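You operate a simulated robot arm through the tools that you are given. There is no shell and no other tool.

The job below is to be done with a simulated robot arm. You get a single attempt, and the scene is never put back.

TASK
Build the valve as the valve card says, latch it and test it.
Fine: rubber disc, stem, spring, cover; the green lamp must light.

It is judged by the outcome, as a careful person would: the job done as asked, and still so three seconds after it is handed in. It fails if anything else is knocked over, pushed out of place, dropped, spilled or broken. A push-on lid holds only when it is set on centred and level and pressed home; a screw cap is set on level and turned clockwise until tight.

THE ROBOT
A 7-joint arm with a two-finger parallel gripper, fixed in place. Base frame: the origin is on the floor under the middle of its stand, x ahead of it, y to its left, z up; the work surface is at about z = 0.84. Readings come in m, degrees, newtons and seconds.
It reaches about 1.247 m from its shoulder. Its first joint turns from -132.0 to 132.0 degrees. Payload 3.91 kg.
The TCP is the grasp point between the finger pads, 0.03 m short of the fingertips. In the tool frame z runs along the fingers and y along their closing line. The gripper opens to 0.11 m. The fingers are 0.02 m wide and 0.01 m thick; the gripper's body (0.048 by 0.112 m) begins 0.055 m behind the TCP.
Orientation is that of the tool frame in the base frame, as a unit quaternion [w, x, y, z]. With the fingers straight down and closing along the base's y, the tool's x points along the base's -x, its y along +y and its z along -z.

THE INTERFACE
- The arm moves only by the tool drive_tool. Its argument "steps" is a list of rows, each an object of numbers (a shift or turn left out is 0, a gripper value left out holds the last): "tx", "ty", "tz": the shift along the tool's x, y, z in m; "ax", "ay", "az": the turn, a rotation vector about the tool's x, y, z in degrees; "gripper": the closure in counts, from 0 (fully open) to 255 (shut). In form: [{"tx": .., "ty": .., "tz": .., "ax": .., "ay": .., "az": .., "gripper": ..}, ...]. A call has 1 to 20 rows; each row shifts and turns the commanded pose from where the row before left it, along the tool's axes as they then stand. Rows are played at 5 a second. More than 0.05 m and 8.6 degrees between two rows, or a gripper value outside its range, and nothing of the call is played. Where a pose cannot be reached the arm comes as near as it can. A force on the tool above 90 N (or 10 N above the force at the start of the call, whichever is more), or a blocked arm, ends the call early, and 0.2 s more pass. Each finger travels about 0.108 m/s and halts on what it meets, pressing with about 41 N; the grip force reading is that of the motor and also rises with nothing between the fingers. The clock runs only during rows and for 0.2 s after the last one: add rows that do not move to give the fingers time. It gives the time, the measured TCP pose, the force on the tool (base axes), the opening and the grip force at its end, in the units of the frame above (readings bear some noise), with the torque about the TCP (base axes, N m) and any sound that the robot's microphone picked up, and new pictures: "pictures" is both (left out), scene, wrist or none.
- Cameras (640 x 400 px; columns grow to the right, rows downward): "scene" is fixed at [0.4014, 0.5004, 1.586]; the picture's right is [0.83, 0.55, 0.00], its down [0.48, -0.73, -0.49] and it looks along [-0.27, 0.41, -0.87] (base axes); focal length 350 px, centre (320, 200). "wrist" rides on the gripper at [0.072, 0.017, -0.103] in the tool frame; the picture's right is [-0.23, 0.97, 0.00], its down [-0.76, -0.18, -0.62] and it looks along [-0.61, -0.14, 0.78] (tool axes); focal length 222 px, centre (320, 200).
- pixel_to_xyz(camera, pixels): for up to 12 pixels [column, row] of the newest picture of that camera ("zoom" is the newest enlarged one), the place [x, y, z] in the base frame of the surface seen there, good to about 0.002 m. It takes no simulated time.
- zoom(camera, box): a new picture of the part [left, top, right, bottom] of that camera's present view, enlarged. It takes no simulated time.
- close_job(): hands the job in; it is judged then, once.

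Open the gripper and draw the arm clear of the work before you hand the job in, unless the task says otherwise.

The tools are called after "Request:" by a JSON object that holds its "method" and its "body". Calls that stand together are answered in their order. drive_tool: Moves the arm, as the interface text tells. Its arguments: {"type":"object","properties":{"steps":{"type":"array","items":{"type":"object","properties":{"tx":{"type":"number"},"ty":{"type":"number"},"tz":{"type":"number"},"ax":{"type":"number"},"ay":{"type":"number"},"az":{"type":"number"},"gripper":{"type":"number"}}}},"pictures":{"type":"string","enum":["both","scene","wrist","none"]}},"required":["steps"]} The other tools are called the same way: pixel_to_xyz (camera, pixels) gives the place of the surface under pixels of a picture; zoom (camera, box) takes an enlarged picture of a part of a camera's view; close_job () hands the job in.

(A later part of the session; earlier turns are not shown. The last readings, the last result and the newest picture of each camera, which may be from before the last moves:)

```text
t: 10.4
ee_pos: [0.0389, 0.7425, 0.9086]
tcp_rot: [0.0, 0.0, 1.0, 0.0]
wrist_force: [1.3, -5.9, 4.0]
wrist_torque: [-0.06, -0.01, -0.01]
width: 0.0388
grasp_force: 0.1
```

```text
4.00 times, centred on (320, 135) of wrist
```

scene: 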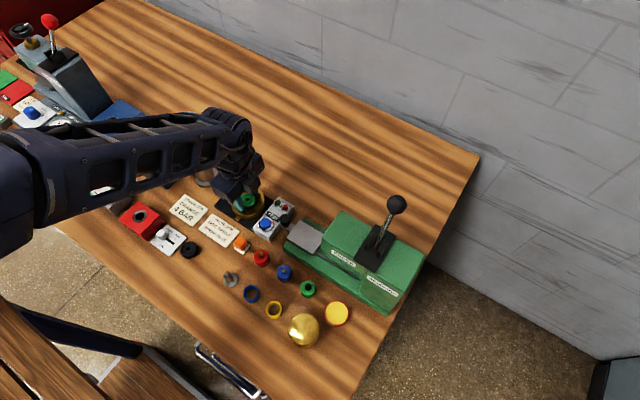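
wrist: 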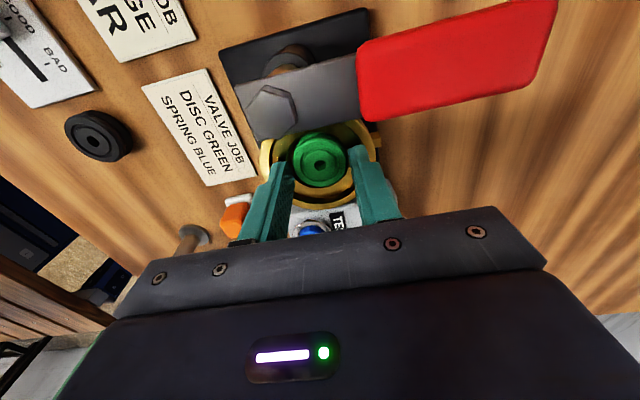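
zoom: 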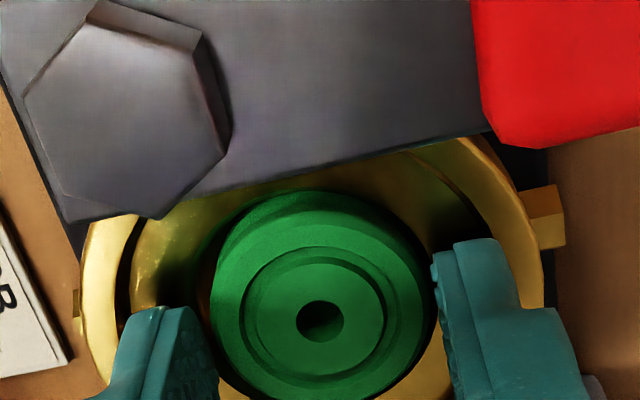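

The fingers touch the rim lightly (−5.9 N in y, 4 N in z), and the disc has dropped. I close a hair to relieve the contact and raise straight up.

Request:
{"method": "drive_tool", "body": {"steps": [{"tz": -0.002, "gripper": 166}, {"tz": -0.005}, {"tz": -0.015}, {"tz": -0.03}, {"tz": -0.03}, {}], "pictures": "both"}}

Request:
{"method": "zoom", "body": {"camera": "scene", "box": [220, 170, 280, 225]}}

Request:
{"method": "zoom", "body": {"camera": "wrist", "box": [255, 65, 385, 185]}}

```text
t: 11.8
ee_pos: [0.0385, 0.7421, 0.9903]
tcp_rot: [0.0, -0.001, 1.0, 0.0]
wrist_force: [-0.1, -0.3, 0.6]
wrist_torque: [0.01, 0.04, -0.01]
width: 0.0384
grasp_force: 0.0
```

scene: 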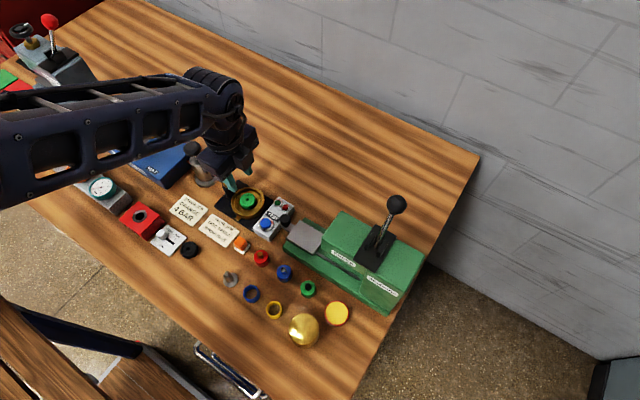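
wrist: 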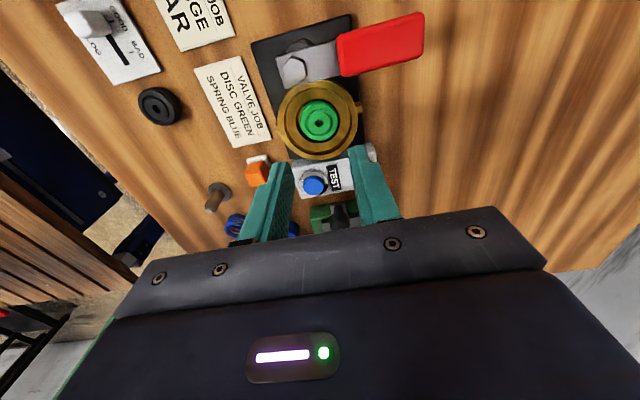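

```text
7.27 times, centred on (250, 198) of scene
```

zoom: 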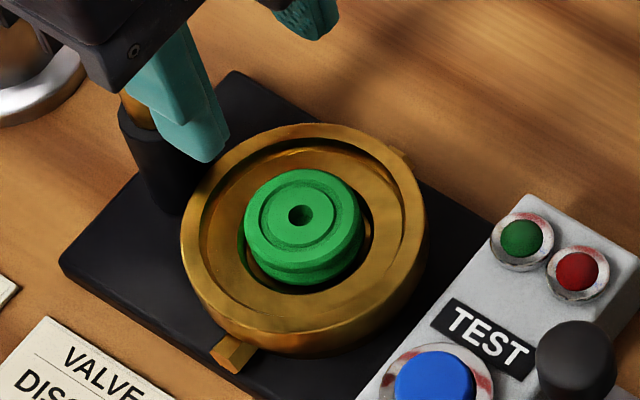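

```text
3.33 times, centred on (320, 125) of wrist
```

zoom: 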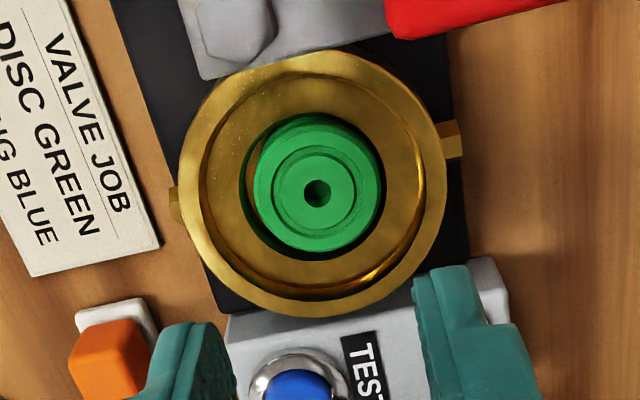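

The disc is in the bore. I check it is level and seated (expect top z≈0.879).

Request:
{"method": "pixel_to_xyz", "body": {"camera": "zoom", "pixels": [[258, 185], [374, 190], [316, 150], [316, 242], [275, 160], [358, 225], [280, 228], [355, 155], [316, 168], [316, 216], [292, 190], [342, 190]]}}

Request:
{"method": "pixel_to_xyz", "body": {"camera": "zoom", "pixels": [[258, 185], [374, 190], [316, 150], [316, 242], [190, 180], [440, 180], [312, 70], [312, 310], [230, 190], [395, 190], [312, 102], [312, 275]]}}

```text
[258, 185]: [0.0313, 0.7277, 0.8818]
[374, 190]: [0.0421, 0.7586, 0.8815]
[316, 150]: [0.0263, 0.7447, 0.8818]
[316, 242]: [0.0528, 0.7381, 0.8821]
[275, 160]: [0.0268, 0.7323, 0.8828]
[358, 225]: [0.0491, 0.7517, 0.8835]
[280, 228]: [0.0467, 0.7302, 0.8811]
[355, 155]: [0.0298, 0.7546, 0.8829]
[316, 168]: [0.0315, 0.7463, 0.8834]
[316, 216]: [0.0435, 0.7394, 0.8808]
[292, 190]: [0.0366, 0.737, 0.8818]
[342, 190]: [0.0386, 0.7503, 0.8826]
```

```text
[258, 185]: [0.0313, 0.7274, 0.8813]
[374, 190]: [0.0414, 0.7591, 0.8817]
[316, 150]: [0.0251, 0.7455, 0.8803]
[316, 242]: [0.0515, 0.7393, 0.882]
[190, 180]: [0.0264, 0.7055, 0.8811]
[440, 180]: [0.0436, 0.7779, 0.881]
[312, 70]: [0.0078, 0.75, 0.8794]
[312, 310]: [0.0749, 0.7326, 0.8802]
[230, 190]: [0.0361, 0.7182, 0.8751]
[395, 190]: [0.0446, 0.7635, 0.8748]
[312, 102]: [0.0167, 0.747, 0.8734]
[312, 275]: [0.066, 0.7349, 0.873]
```

The disc is level and seated (top z uniform 0.882 vs rim 0.8805 in the wrist frame), within ~2 mm of the axis. Next I hover over the stem at about (0.118, 0.581).

Request:
{"method": "drive_tool", "body": {"steps": [{"tx": -0.0195, "ty": -0.04}, {"tx": -0.0195, "ty": -0.04}, {"tx": -0.0195, "ty": -0.04, "gripper": 139}, {"tx": -0.0197, "ty": -0.0395}, {"tz": 0.02}, {}, {}], "pictures": "both"}}

Request:
{"method": "zoom", "body": {"camera": "wrist", "box": [270, 90, 370, 180]}}

Request:
{"method": "zoom", "body": {"camera": "scene", "box": [210, 260, 250, 295]}}

```text
t: 13.4
ee_pos: [0.1164, 0.5813, 0.9693]
tcp_rot: [0.0, -0.001, 1.0, 0.0]
wrist_force: [0.1, 0.0, -0.5]
wrist_torque: [-0.01, -0.01, -0.01]
width: 0.0502
grasp_force: 0.2
```

scene: 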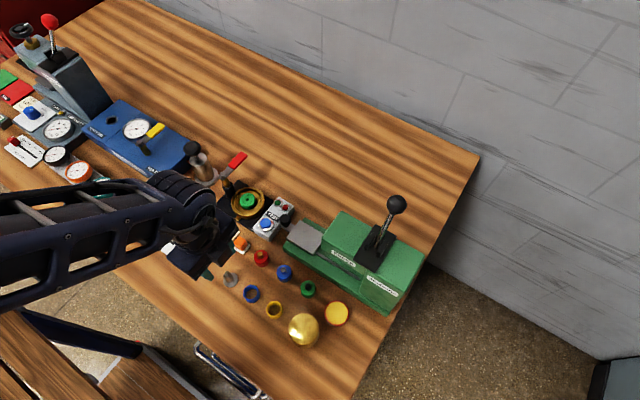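
wrist: 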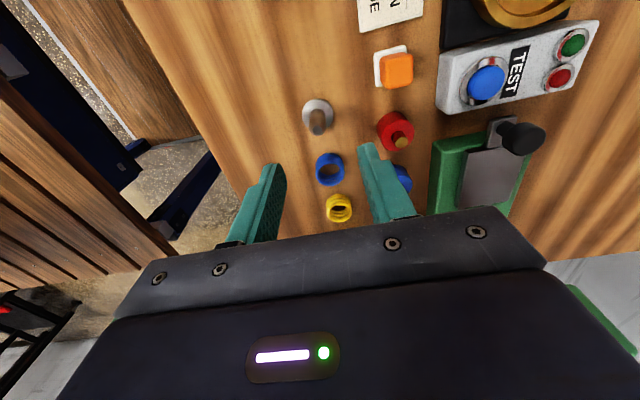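

```text
4.44 times, centred on (320, 135) of wrist
```

zoom: 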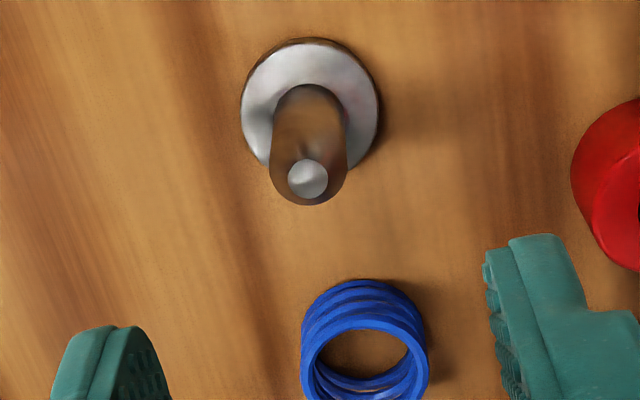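

```text
11.43 times, centred on (230, 278) of scene
```

zoom: 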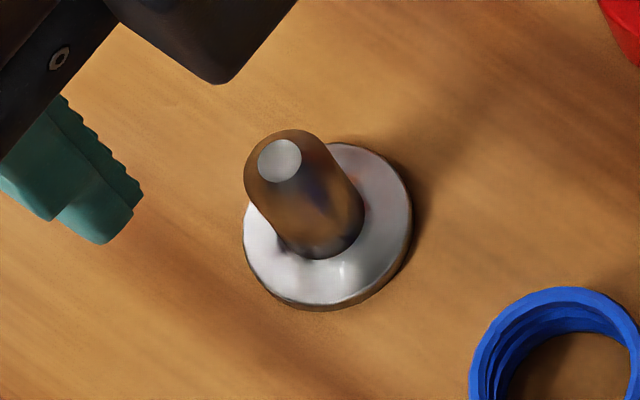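

I sample the pin top and the flange edges in the scene zoom for the stem's centre.

Request:
{"method": "pixel_to_xyz", "body": {"camera": "zoom", "pixels": [[278, 160], [278, 160], [278, 160], [268, 152], [288, 168], [270, 170], [288, 150], [278, 160], [253, 250], [405, 215], [345, 155], [300, 292]]}}

Request:
{"method": "zoom", "body": {"camera": "wrist", "box": [270, 90, 370, 180]}}

Request:
{"method": "pixel_to_xyz", "body": {"camera": "zoom", "pixels": [[307, 178], [307, 178], [307, 178], [296, 178], [318, 178], [307, 168], [307, 190], [307, 178], [248, 115], [370, 115], [310, 52], [310, 60]]}}

```text
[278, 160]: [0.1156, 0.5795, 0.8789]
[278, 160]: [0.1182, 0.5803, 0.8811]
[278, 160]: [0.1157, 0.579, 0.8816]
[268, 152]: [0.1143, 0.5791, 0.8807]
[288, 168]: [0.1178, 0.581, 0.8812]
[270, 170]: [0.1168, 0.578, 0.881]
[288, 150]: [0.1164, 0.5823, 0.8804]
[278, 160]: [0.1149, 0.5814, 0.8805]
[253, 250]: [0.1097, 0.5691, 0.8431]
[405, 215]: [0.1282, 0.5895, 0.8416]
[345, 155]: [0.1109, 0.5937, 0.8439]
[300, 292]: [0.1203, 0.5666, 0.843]
```

```text
4.44 times, centred on (320, 135) of wrist
```

zoom: 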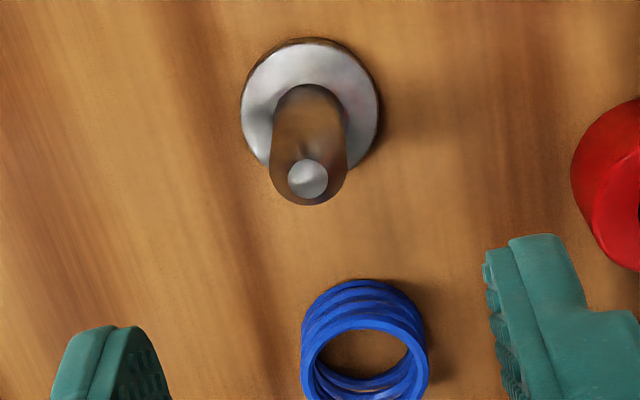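

```text
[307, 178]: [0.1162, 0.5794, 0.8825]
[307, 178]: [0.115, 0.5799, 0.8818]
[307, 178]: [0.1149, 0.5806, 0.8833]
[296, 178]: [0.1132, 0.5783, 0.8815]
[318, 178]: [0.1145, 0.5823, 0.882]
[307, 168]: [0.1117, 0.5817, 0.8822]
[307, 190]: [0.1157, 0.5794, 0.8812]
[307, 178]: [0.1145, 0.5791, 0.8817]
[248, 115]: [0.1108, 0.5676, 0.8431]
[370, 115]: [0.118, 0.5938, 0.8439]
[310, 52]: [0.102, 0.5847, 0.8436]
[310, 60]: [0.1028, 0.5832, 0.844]
```

Stem pin centre ≈(0.116, 0.580). I shift to (0.1165, 0.580), descend to TCP z≈0.882 (fingertips ~8 mm above the flange) and close on the pin.

Request:
{"method": "drive_tool", "body": {"steps": [{"tx": 0.0015, "ty": -0.0015, "tz": 0.02}, {"tz": 0.03}, {"tz": 0.03}, {"tz": 0.0064}, {}, {"gripper": 180}, {"gripper": 200}, {"gripper": 225}, {"gripper": 255}, {}, {}], "pictures": "both"}}

Request:
{"method": "zoom", "body": {"camera": "wrist", "box": [260, 100, 380, 200]}}

```text
t: 15.8
ee_pos: [0.1151, 0.5804, 0.8826]
tcp_rot: [0.0, 0.0, 1.0, 0.0]
wrist_force: [-0.4, -0.3, -0.4]
wrist_torque: [0.0, 0.01, -0.01]
width: 0.0146
grasp_force: 40.4
```

scene: 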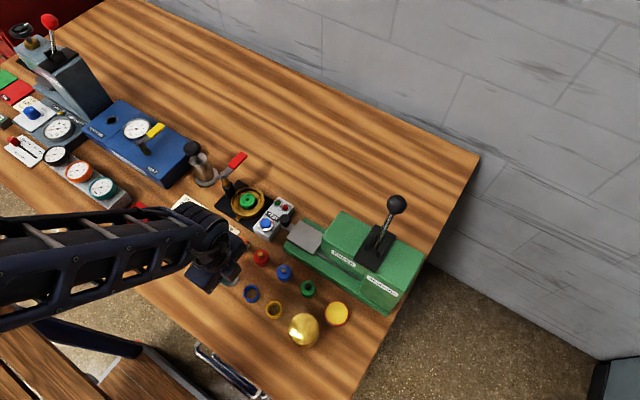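
wrist: 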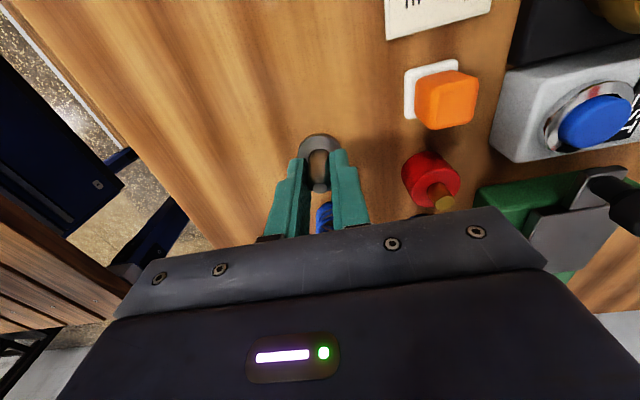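

```text
4.00 times, centred on (320, 150) of wrist
```

zoom: 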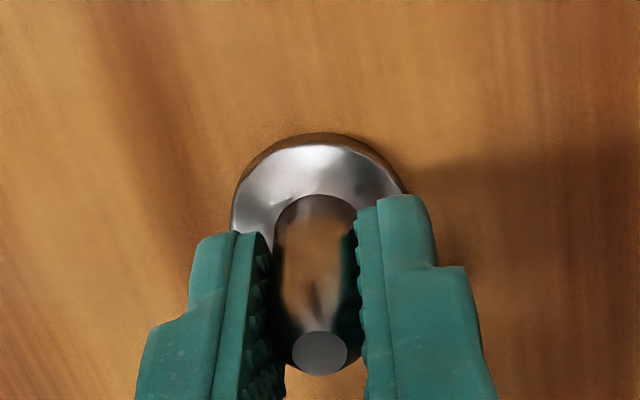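

The stem is gripped (width 0.0146) and centred on the TCP axis. I lift 7 cm and carry it over the disc at (0.0413, 0.7403).

Request:
{"method": "drive_tool", "body": {"steps": [{"tz": -0.035}, {"tz": -0.035}, {"tx": 0.0188, "ty": 0.04}, {"tx": 0.0188, "ty": 0.04}, {"tx": 0.0188, "ty": 0.04}, {"tx": 0.0188, "ty": 0.0403}, {}, {}], "pictures": "both"}}

Request:
{"method": "zoom", "body": {"camera": "wrist", "box": [250, 70, 390, 200]}}

Request:
{"method": "zoom", "body": {"camera": "scene", "box": [215, 155, 285, 225]}}

```text
t: 17.6
ee_pos: [0.0418, 0.74, 0.9524]
tcp_rot: [0.0, 0.0, 1.0, 0.0]
wrist_force: [-1.0, -0.3, -1.0]
wrist_torque: [0.01, 0.0, 0.02]
width: 0.0144
grasp_force: 41.3
```

scene: 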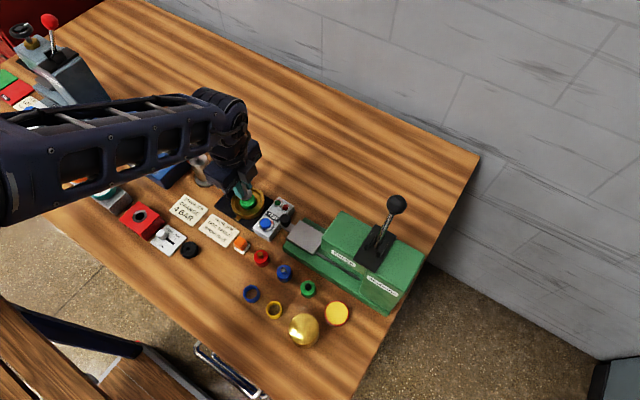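
wrist: 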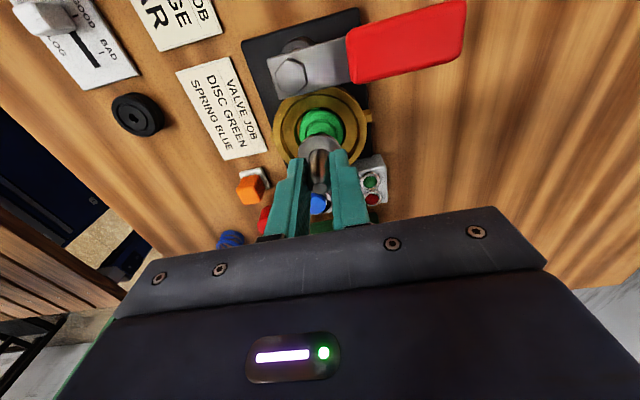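

```text
3.08 times, centred on (320, 135) of wrist
```

zoom: 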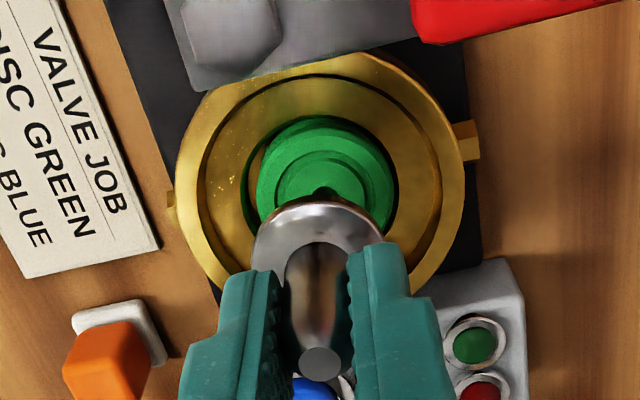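

```text
5.71 times, centred on (250, 190) of scene
```

zoom: 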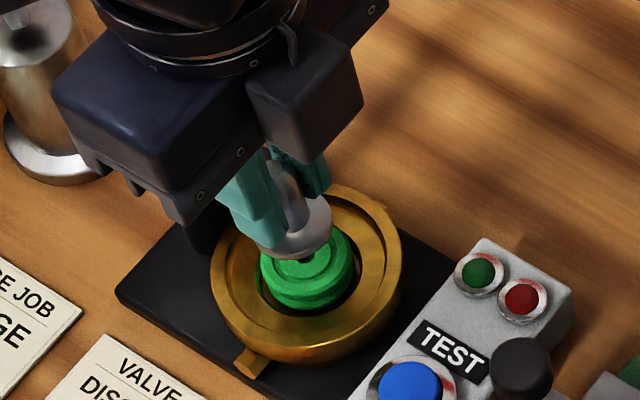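

The stem flange (252–383) is in line with the body (175–465). I lower it onto the disc, the last millimetres in small steps.

Request:
{"method": "drive_tool", "body": {"steps": [{"tz": 0.015}, {"tz": 0.012}, {}, {"tz": 0.001}, {"tz": 0.001}, {"tz": 0.001}, {}], "pictures": "both"}}

Request:
{"method": "zoom", "body": {"camera": "scene", "box": [220, 170, 280, 225]}}

Request:
{"method": "zoom", "body": {"camera": "wrist", "box": [250, 70, 390, 200]}}

```text
t: 19.2
ee_pos: [0.0395, 0.7412, 0.9237]
tcp_rot: [0.0, 0.0, 1.0, 0.001]
wrist_force: [0.0, -1.2, 16.6]
wrist_torque: [-0.05, 0.0, 0.01]
width: 0.0144
grasp_force: 41.3
```

scene: 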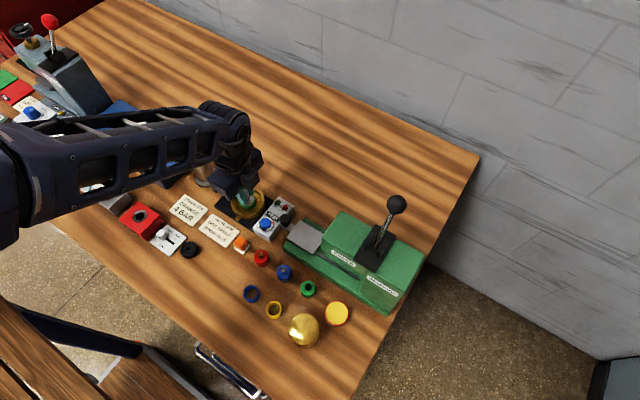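
wrist: 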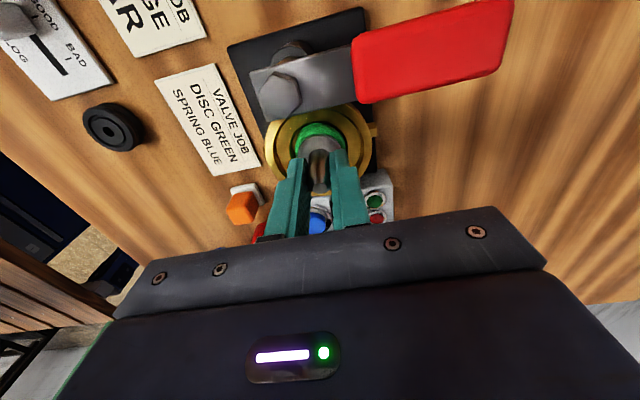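

```text
7.27 times, centred on (250, 198) of scene
```

zoom: 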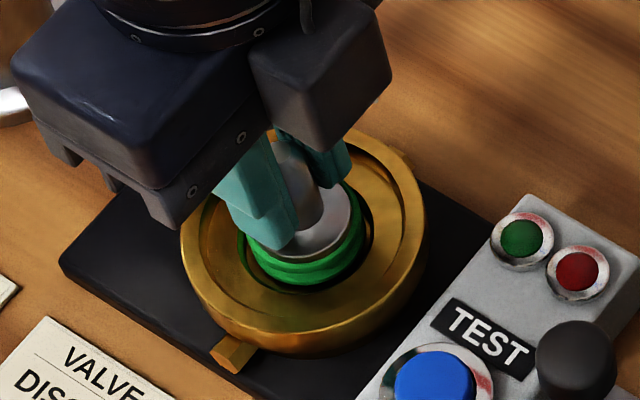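

```text
3.08 times, centred on (320, 135) of wrist
```

zoom: 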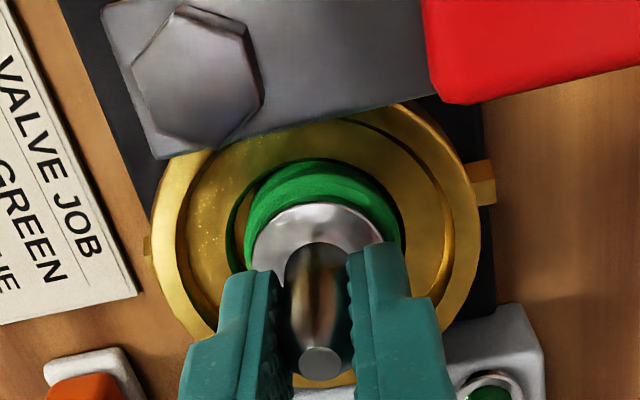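

Contact at 16.6 N: the stem stands on the disc. I relax 1.5 mm, open the fingers and raise clear.

Request:
{"method": "drive_tool", "body": {"steps": [{"tz": -0.001}, {}, {"gripper": 215}, {"gripper": 200}, {"gripper": 170}, {"gripper": 150}, {}, {"tz": -0.02}, {"tz": -0.04}, {"tz": -0.02}, {}], "pictures": "both"}}

Request:
{"method": "zoom", "body": {"camera": "scene", "box": [220, 170, 280, 225]}}

Request:
{"method": "zoom", "body": {"camera": "wrist", "box": [250, 50, 390, 180]}}

```text
t: 21.6
ee_pos: [0.0399, 0.7409, 1.0023]
tcp_rot: [0.0, 0.0, 1.0, 0.0]
wrist_force: [-0.3, -0.5, 0.8]
wrist_torque: [0.0, 0.0, -0.05]
width: 0.0452
grasp_force: 0.0
```

scene: 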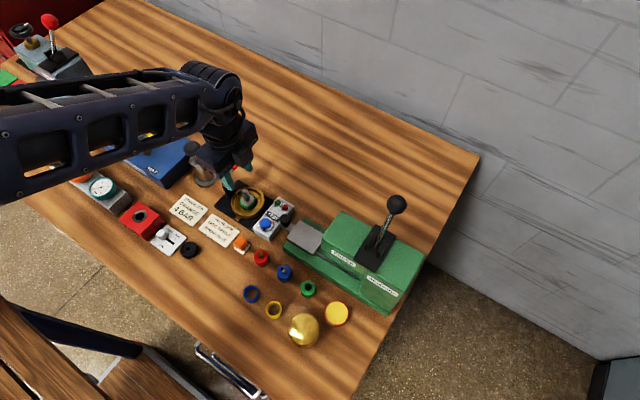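
wrist: 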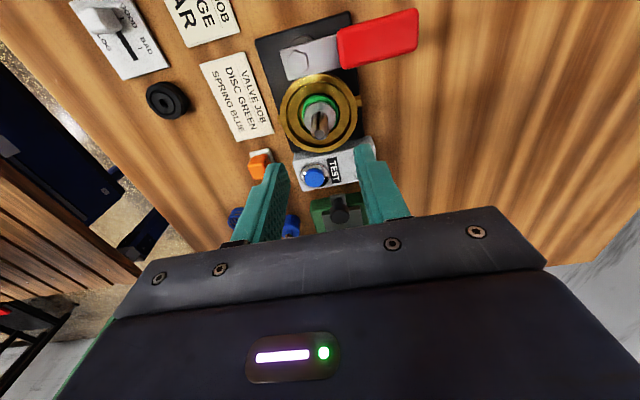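

```text
7.27 times, centred on (250, 198) of scene
```

zoom: 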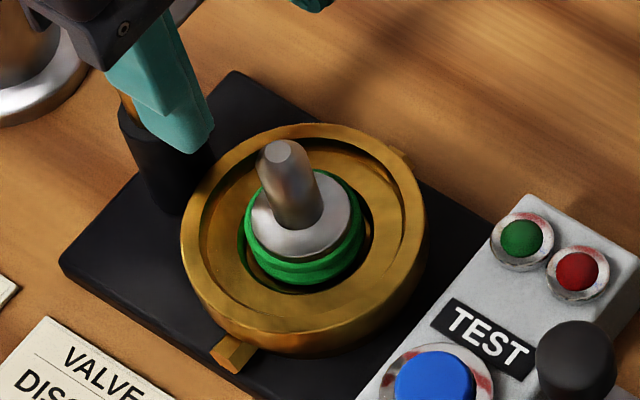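

```text
3.08 times, centred on (320, 115) of wrist
```

zoom: 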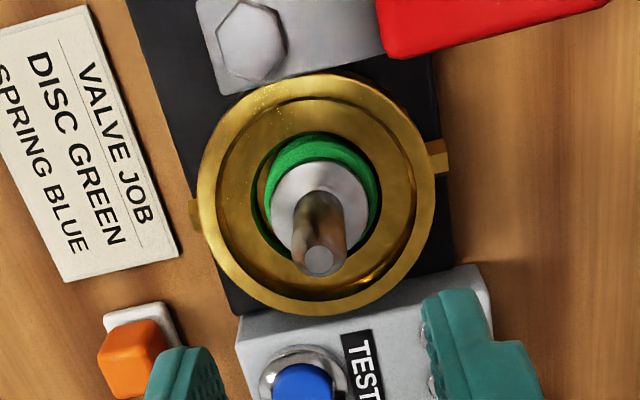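

The stem is upright on the disc. I sample the pin top for reference, then hover over the blue spring at (0.178, 0.5806).

Request:
{"method": "pixel_to_xyz", "body": {"camera": "zoom", "pixels": [[318, 262], [318, 262], [318, 262], [312, 262], [325, 262], [318, 270], [205, 195], [430, 185], [310, 80], [315, 308]]}}

Request:
{"method": "drive_tool", "body": {"steps": [{"tx": -0.0273, "ty": -0.032}, {"tx": -0.0273, "ty": -0.032}, {"tx": -0.0273, "ty": -0.032}, {"tx": -0.0273, "ty": -0.032, "gripper": 139}, {"tx": -0.0275, "ty": -0.032}, {"tz": 0.04}, {}, {}], "pictures": "both"}}

Request:
{"method": "zoom", "body": {"camera": "wrist", "box": [270, 90, 370, 180]}}

```text
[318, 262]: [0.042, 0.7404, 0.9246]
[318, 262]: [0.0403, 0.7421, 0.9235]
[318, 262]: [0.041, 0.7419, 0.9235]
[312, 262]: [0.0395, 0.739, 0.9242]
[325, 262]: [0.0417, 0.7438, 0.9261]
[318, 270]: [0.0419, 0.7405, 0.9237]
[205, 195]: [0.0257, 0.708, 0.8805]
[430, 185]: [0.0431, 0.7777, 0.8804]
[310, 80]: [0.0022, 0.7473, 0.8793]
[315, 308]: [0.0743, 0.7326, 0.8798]
```

```text
t: 23.4
ee_pos: [0.1774, 0.5809, 0.963]
tcp_rot: [0.0, 0.001, 1.0, 0.001]
wrist_force: [0.3, 0.0, 0.8]
wrist_torque: [0.01, 0.0, 0.0]
width: 0.0501
grasp_force: 0.0
```

scene: 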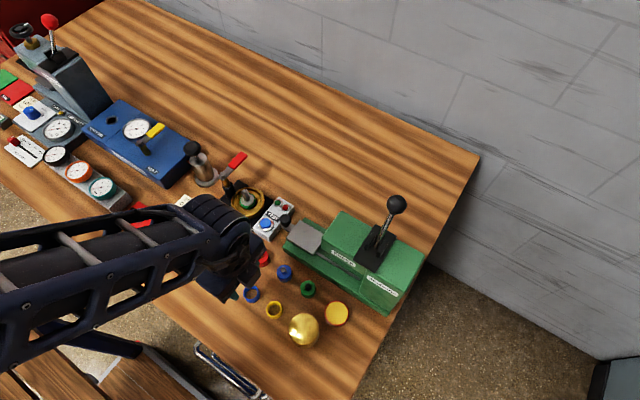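
wrist: 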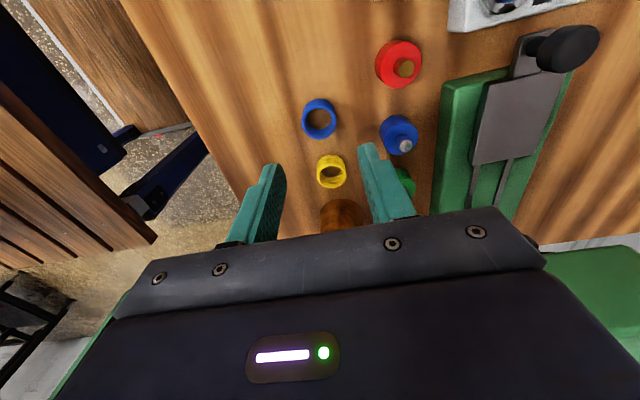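

```text
4.44 times, centred on (320, 135) of wrist
```

zoom: 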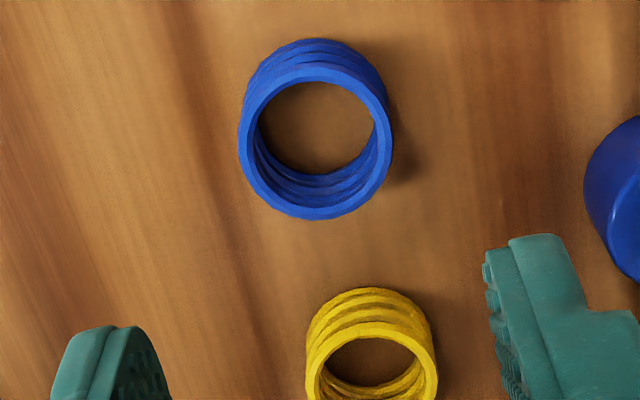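

The spring's top ring spans zoom x 239–393, y 65–220. I sample it in both cameras.

Request:
{"method": "pixel_to_xyz", "body": {"camera": "zoom", "pixels": [[248, 142], [384, 142], [316, 75], [316, 212], [270, 95], [365, 190], [268, 190], [365, 95], [248, 142], [384, 142], [316, 75], [316, 212]]}}

Request:
{"method": "zoom", "body": {"camera": "scene", "box": [233, 276, 273, 311]}}

```text
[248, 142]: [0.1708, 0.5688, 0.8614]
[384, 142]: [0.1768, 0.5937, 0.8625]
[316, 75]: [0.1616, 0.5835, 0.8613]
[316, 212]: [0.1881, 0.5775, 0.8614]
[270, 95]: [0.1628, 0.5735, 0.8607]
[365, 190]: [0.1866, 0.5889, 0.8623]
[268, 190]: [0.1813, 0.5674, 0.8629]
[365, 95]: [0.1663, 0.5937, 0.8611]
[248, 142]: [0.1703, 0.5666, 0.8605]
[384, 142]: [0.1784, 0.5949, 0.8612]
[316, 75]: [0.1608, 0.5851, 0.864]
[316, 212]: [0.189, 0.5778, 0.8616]
```

```text
11.43 times, centred on (253, 294) of scene
```

zoom: 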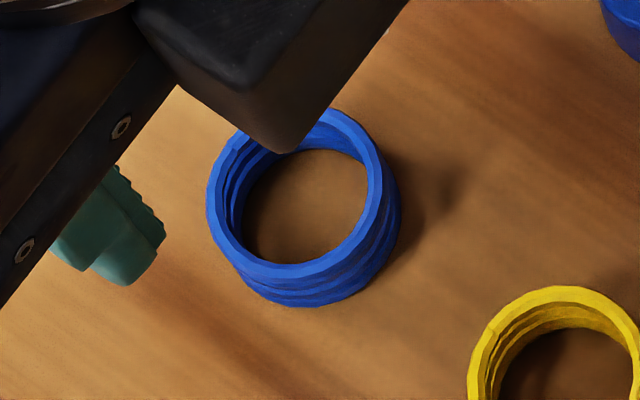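

Allowing for the wrist bias seen earlier, the spring is at ≈(0.177, 0.5805). I shift 1 mm, descend to TCP z≈0.876 and close gently on the spring.

Request:
{"method": "drive_tool", "body": {"steps": [{"tx": 0.001, "tz": 0.03}, {"tz": 0.03}, {"tz": 0.027}, {}, {"gripper": 165}, {"gripper": 180}, {"gripper": 195}, {"gripper": 210}, {}, {}], "pictures": "both"}}

Request:
{"method": "zoom", "body": {"camera": "wrist", "box": [260, 100, 380, 200]}}

```text
t: 25.6
ee_pos: [0.1774, 0.5813, 0.8758]
tcp_rot: [0.001, 0.0, 1.0, 0.0]
wrist_force: [-0.2, 0.7, -0.8]
wrist_torque: [0.01, -0.01, 0.0]
width: 0.0313
grasp_force: 40.8
```

scene: 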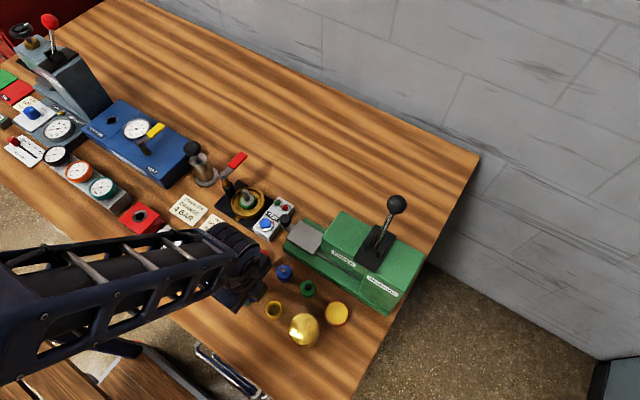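
wrist: 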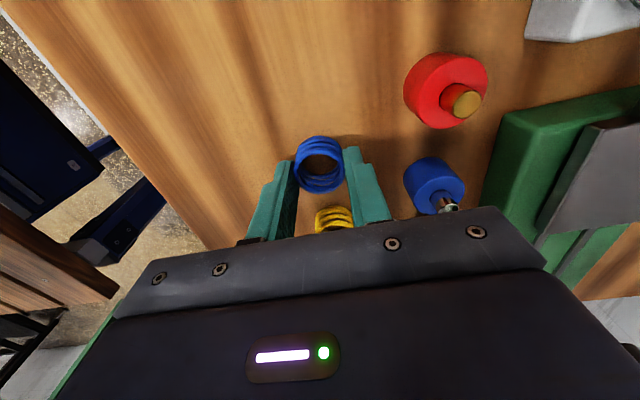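

```text
4.00 times, centred on (320, 150) of wrist
```

zoom: 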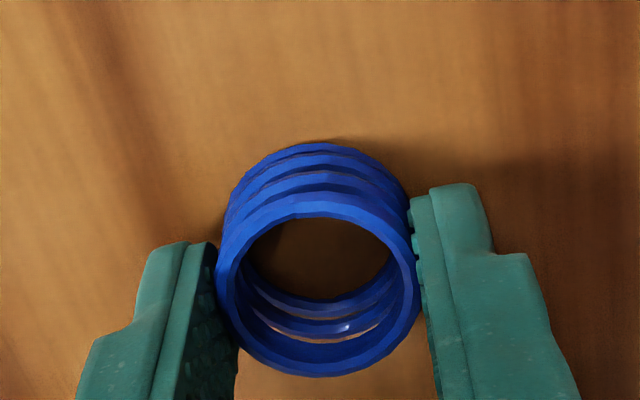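

The spring is gripped (0.0313). I lift 11 cm (above the pin top at 0.925) and carry it over the stem, offsetting ~1.7 mm for the spring's position in the grip.

Request:
{"method": "drive_tool", "body": {"steps": [{"tz": -0.04}, {"tz": -0.04}, {"tz": -0.03}, {"tx": 0.0268, "ty": 0.032}, {"tx": 0.0268, "ty": 0.032}, {"tx": 0.0268, "ty": 0.032}, {"tx": 0.0268, "ty": 0.032}, {"tx": 0.0267, "ty": 0.032}, {}, {}], "pictures": "both"}}

Request:
{"method": "zoom", "body": {"camera": "wrist", "box": [250, 70, 390, 200]}}

Request:
{"method": "zoom", "body": {"camera": "scene", "box": [215, 145, 285, 215]}}

```text
t: 27.8
ee_pos: [0.042, 0.7393, 0.9849]
tcp_rot: [0.0, 0.0, 1.0, 0.0]
wrist_force: [-0.4, 0.2, -0.2]
wrist_torque: [0.0, 0.02, 0.0]
width: 0.0312
grasp_force: 40.8
```

scene: 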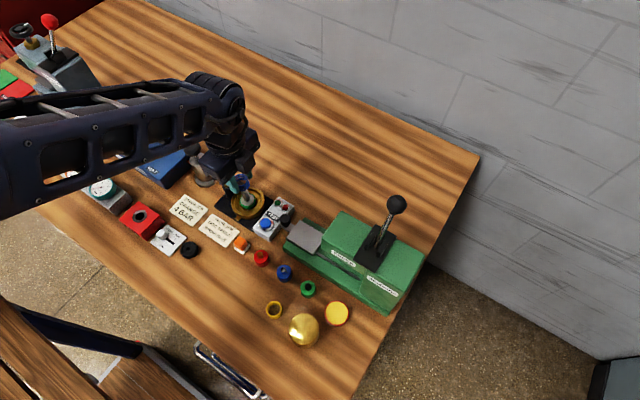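
wrist: 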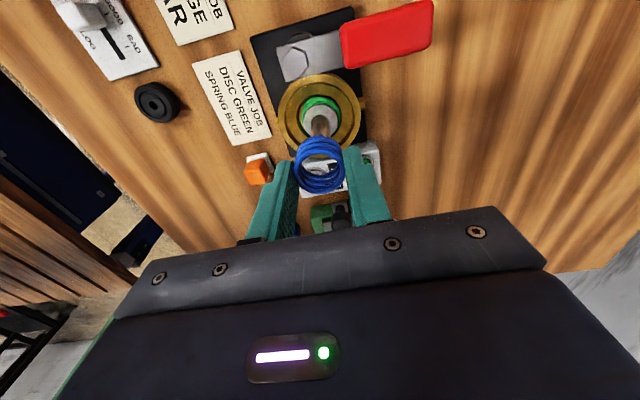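

```text
3.08 times, centred on (320, 135) of wrist
```

zoom: 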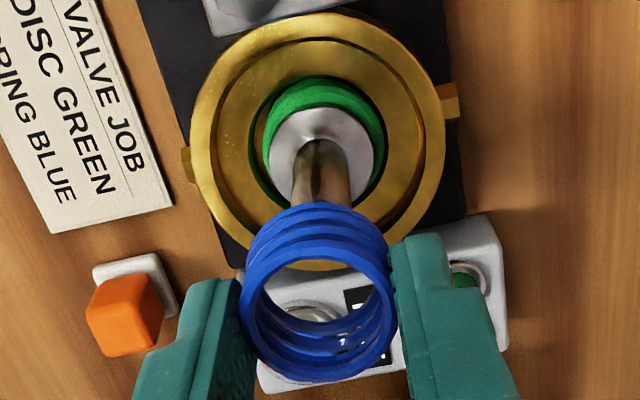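

```text
5.71 times, centred on (250, 180) of scene
```

zoom: 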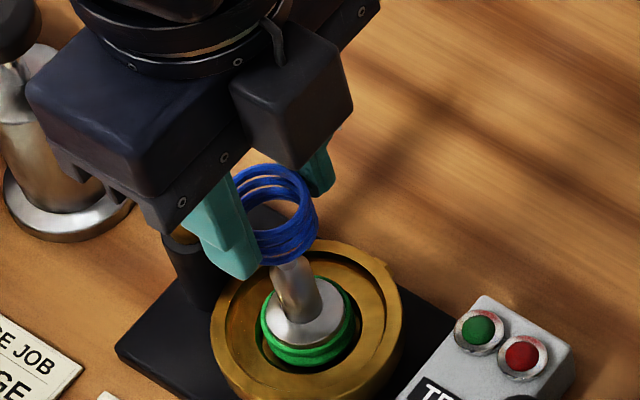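

The spring is aligned with the pin axis in both views (wrist col 318 vs 321). I lower it over the pin in steps.

Request:
{"method": "drive_tool", "body": {"steps": [{"tz": 0.015}, {"tz": 0.01}, {"tz": 0.01}, {"tz": 0.01}, {}], "pictures": "both"}}

Request:
{"method": "zoom", "body": {"camera": "wrist", "box": [250, 70, 390, 200]}}

Request:
{"method": "zoom", "body": {"camera": "scene", "box": [220, 160, 280, 215]}}

```text
t: 29.0
ee_pos: [0.0422, 0.7409, 0.9414]
tcp_rot: [0.0, 0.0, 1.0, 0.0]
wrist_force: [0.0, 0.6, -1.2]
wrist_torque: [-0.01, 0.01, -0.03]
width: 0.0312
grasp_force: 41.0
```

scene: 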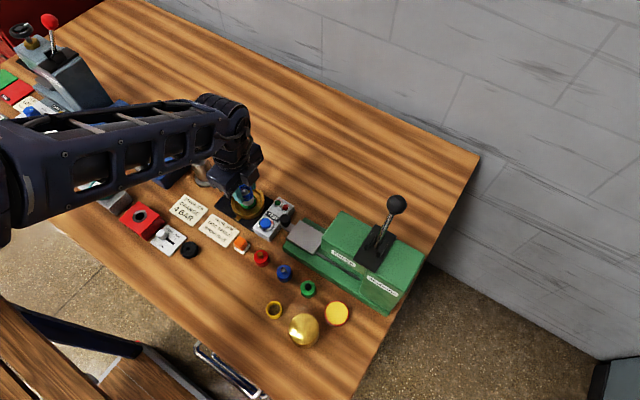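
wrist: 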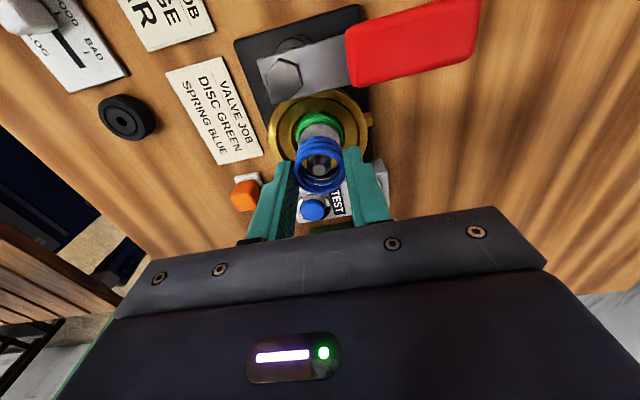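

```text
3.08 times, centred on (320, 135) of wrist
```

zoom: 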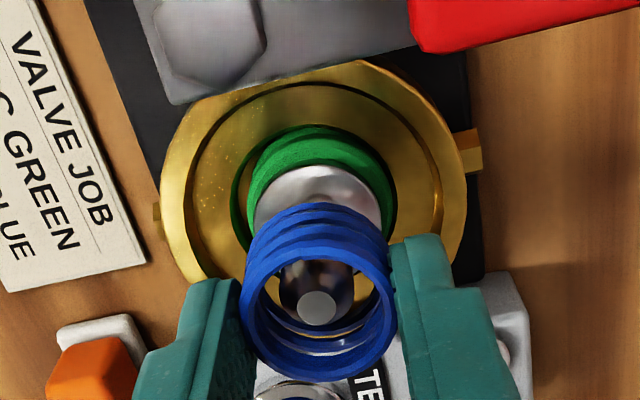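

```text
7.27 times, centred on (250, 188) of scene
```

zoom: 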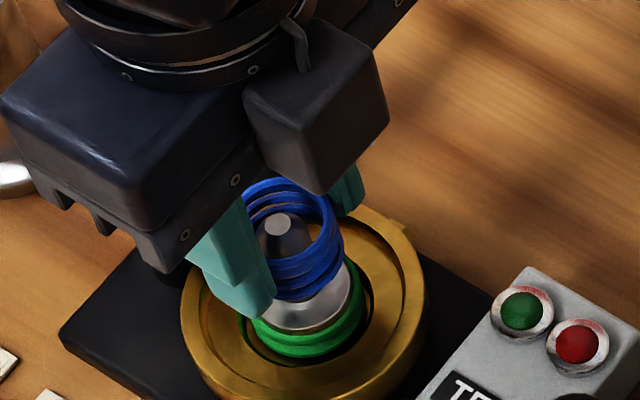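

The pin passes through the spring with no contact force. I lower the spring onto the stem flange.

Request:
{"method": "drive_tool", "body": {"steps": [{"tz": 0.008}, {"tz": 0.006}, {"tz": 0.002}, {"tz": 0.001}, {"tz": 0.001}, {}], "pictures": "both"}}

Request:
{"method": "zoom", "body": {"camera": "wrist", "box": [250, 70, 390, 200]}}

Request:
{"method": "zoom", "body": {"camera": "scene", "box": [220, 165, 280, 220]}}

```text
t: 30.4
ee_pos: [0.0432, 0.7409, 0.9223]
tcp_rot: [0.0, 0.0, 1.0, 0.0]
wrist_force: [-0.1, 0.5, -2.0]
wrist_torque: [0.02, -0.01, 0.0]
width: 0.031
grasp_force: 40.6
```

scene: 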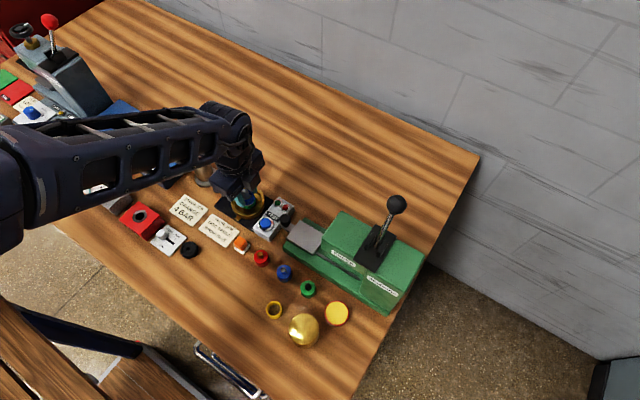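
wrist: 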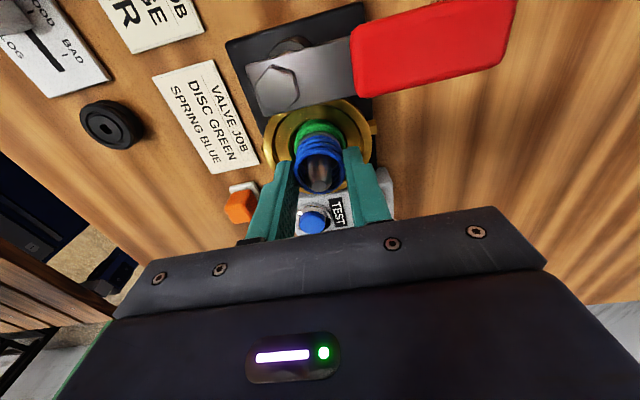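

```text
3.08 times, centred on (320, 135) of wrist
```

zoom: 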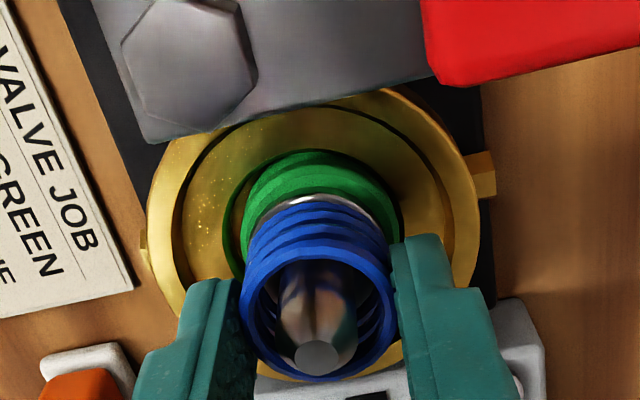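

```text
7.27 times, centred on (250, 192) of scene
```

zoom: 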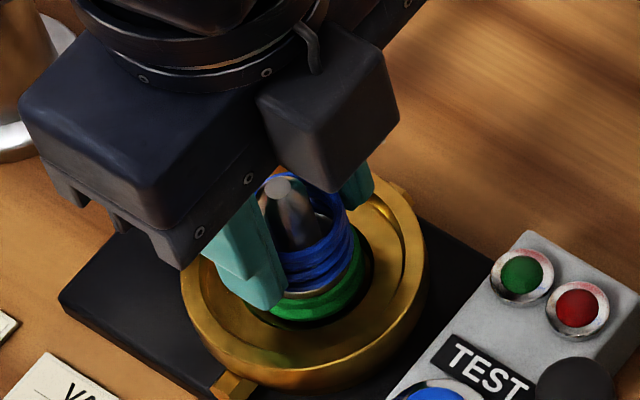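

No contact yet; I go down another 2–3 mm in fine steps to touch the flange.

Request:
{"method": "drive_tool", "body": {"steps": [{"tz": 0.001}, {"tz": 0.001}, {"tz": 0.001}, {}], "pictures": "none"}}

```text
t: 31.4
ee_pos: [0.0415, 0.7425, 0.922]
tcp_rot: [0.001, -0.001, 1.0, 0.0]
wrist_force: [1.0, 0.9, 22.0]
wrist_torque: [0.05, 0.0, -0.02]
width: 0.0315
grasp_force: 41.3
```

Contact (22 N) – the spring is on the flange. I relax 1 mm, open gradually and raise clear.

Request:
{"method": "drive_tool", "body": {"steps": [{"tz": -0.001}, {}, {"gripper": 178}, {"gripper": 170}, {"gripper": 155}, {"gripper": 140}, {}, {"tz": -0.02}, {"tz": -0.04}, {"tz": -0.02}, {}], "pictures": "both"}}

Request:
{"method": "zoom", "body": {"camera": "scene", "box": [220, 165, 280, 220]}}

Request:
{"method": "zoom", "body": {"camera": "wrist", "box": [250, 50, 390, 180]}}

Request:
{"method": "zoom", "body": {"camera": "scene", "box": [270, 285, 360, 360]}}

```text
t: 33.8
ee_pos: [0.0427, 0.741, 1.0015]
tcp_rot: [0.0, -0.001, 1.0, 0.0]
wrist_force: [-0.6, -0.2, -0.8]
wrist_torque: [0.0, 0.0, -0.01]
width: 0.0497
grasp_force: 0.0
```

scene: 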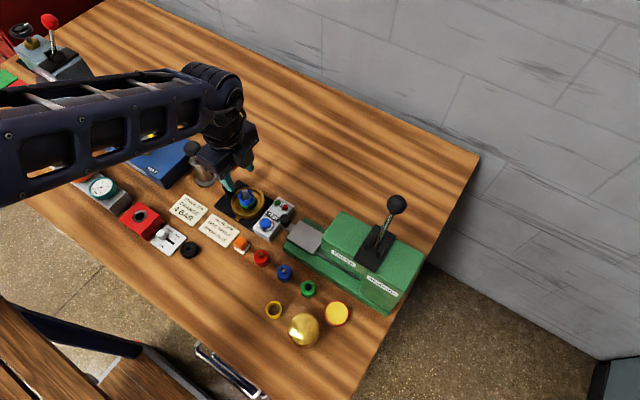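
wrist: 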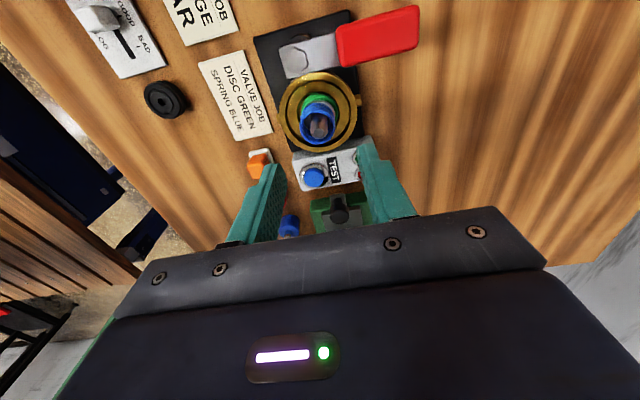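

```text
7.27 times, centred on (250, 192) of scene
```

zoom: 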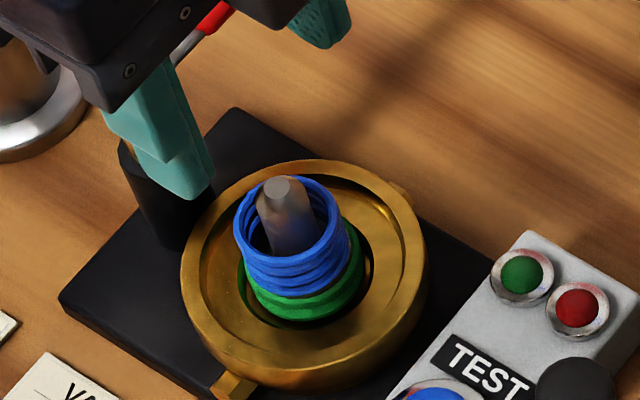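

```text
3.08 times, centred on (320, 115) of wrist
```

zoom: 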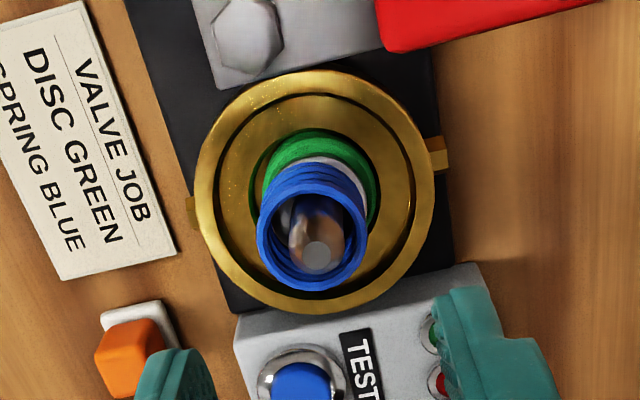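

```text
5.33 times, centred on (315, 322) of scene
```

zoom: 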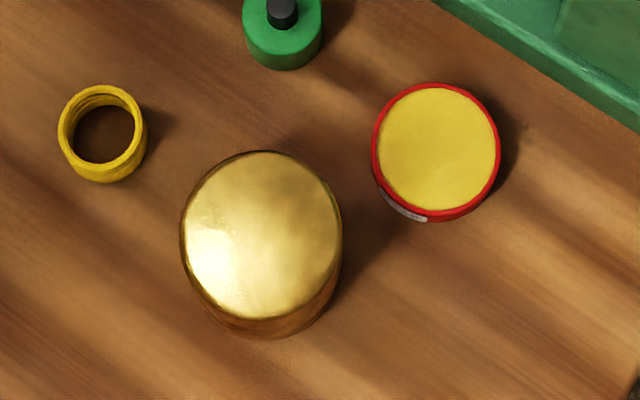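

The spring is over the stem. Now I measure the tin (zoom (436,148)) for finger clearance near the cover.

Request:
{"method": "pixel_to_xyz", "body": {"camera": "zoom", "pixels": [[378, 150], [436, 90], [495, 148], [436, 210], [436, 148], [400, 210], [186, 230], [262, 155], [337, 235], [262, 318], [262, 235], [146, 120]]}}

Request:
{"method": "pixel_to_xyz", "body": {"camera": "zoom", "pixels": [[192, 230], [262, 158], [333, 235], [262, 314], [210, 182], [312, 290], [312, 185], [210, 285], [192, 230], [262, 158], [333, 235], [262, 314]]}}

```text
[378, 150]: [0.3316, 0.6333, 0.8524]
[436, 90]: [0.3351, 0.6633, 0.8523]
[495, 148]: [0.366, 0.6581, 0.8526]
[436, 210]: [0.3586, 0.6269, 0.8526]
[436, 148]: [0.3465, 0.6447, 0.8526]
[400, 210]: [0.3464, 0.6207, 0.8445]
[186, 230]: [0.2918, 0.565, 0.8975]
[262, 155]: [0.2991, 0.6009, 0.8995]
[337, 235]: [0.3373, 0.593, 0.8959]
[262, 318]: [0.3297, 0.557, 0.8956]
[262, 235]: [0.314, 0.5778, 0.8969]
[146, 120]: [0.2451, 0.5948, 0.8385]
```

```text
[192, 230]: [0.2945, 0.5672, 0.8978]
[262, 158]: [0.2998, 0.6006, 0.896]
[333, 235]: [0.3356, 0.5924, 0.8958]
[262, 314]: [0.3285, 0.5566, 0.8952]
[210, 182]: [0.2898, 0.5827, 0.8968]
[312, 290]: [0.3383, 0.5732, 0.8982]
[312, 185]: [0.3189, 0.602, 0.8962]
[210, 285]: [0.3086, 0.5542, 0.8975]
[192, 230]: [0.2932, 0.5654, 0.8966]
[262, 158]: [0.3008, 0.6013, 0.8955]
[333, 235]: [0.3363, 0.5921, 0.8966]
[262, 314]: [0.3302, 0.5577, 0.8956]
```

The cover centre is (0.3143, 0.5787) and the tin is low (z 0.8525) and clear. I move above the cover with the gripper opened to 0.075.

Request:
{"method": "drive_tool", "body": {"steps": [{"tx": -0.0388, "ty": -0.0231, "gripper": 80}, {"tx": -0.0388, "ty": -0.0231}, {"tx": -0.0388, "ty": -0.0231}, {"tx": -0.0388, "ty": -0.0231}, {"tx": -0.0388, "ty": -0.0231}, {"tx": -0.0388, "ty": -0.0231}, {"tx": -0.0385, "ty": -0.023}, {}, {}], "pictures": "both"}}

Request:
{"method": "zoom", "body": {"camera": "wrist", "box": [250, 70, 390, 180]}}

```text
t: 35.8
ee_pos: [0.3139, 0.5793, 1.0023]
tcp_rot: [0.0, -0.001, 1.0, 0.001]
wrist_force: [0.2, 0.1, 0.7]
wrist_torque: [0.02, -0.04, 0.01]
width: 0.0757
grasp_force: 0.1
```

scene: 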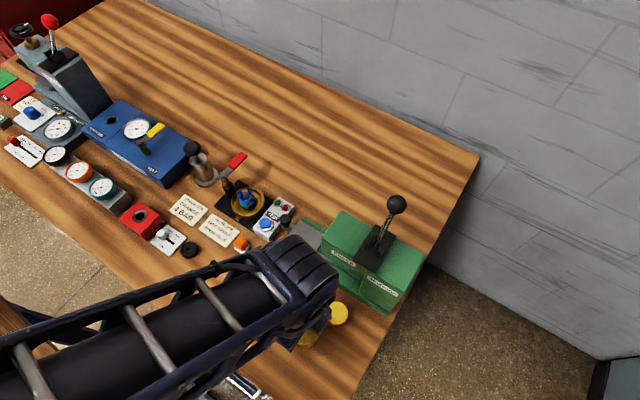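
wrist: 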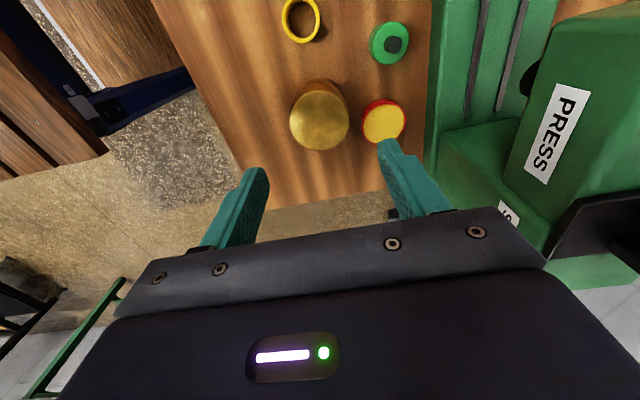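

```text
3.64 times, centred on (320, 125) of wrist
```

zoom: 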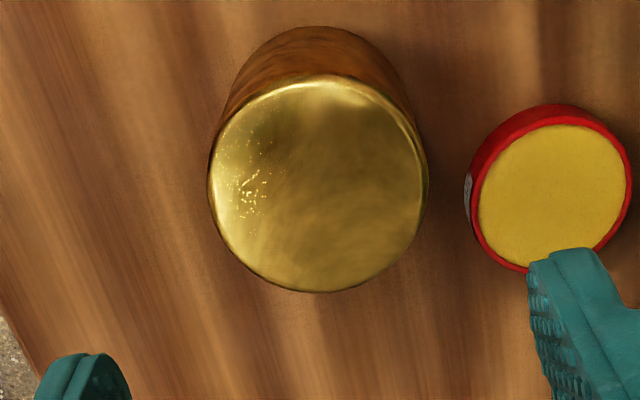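

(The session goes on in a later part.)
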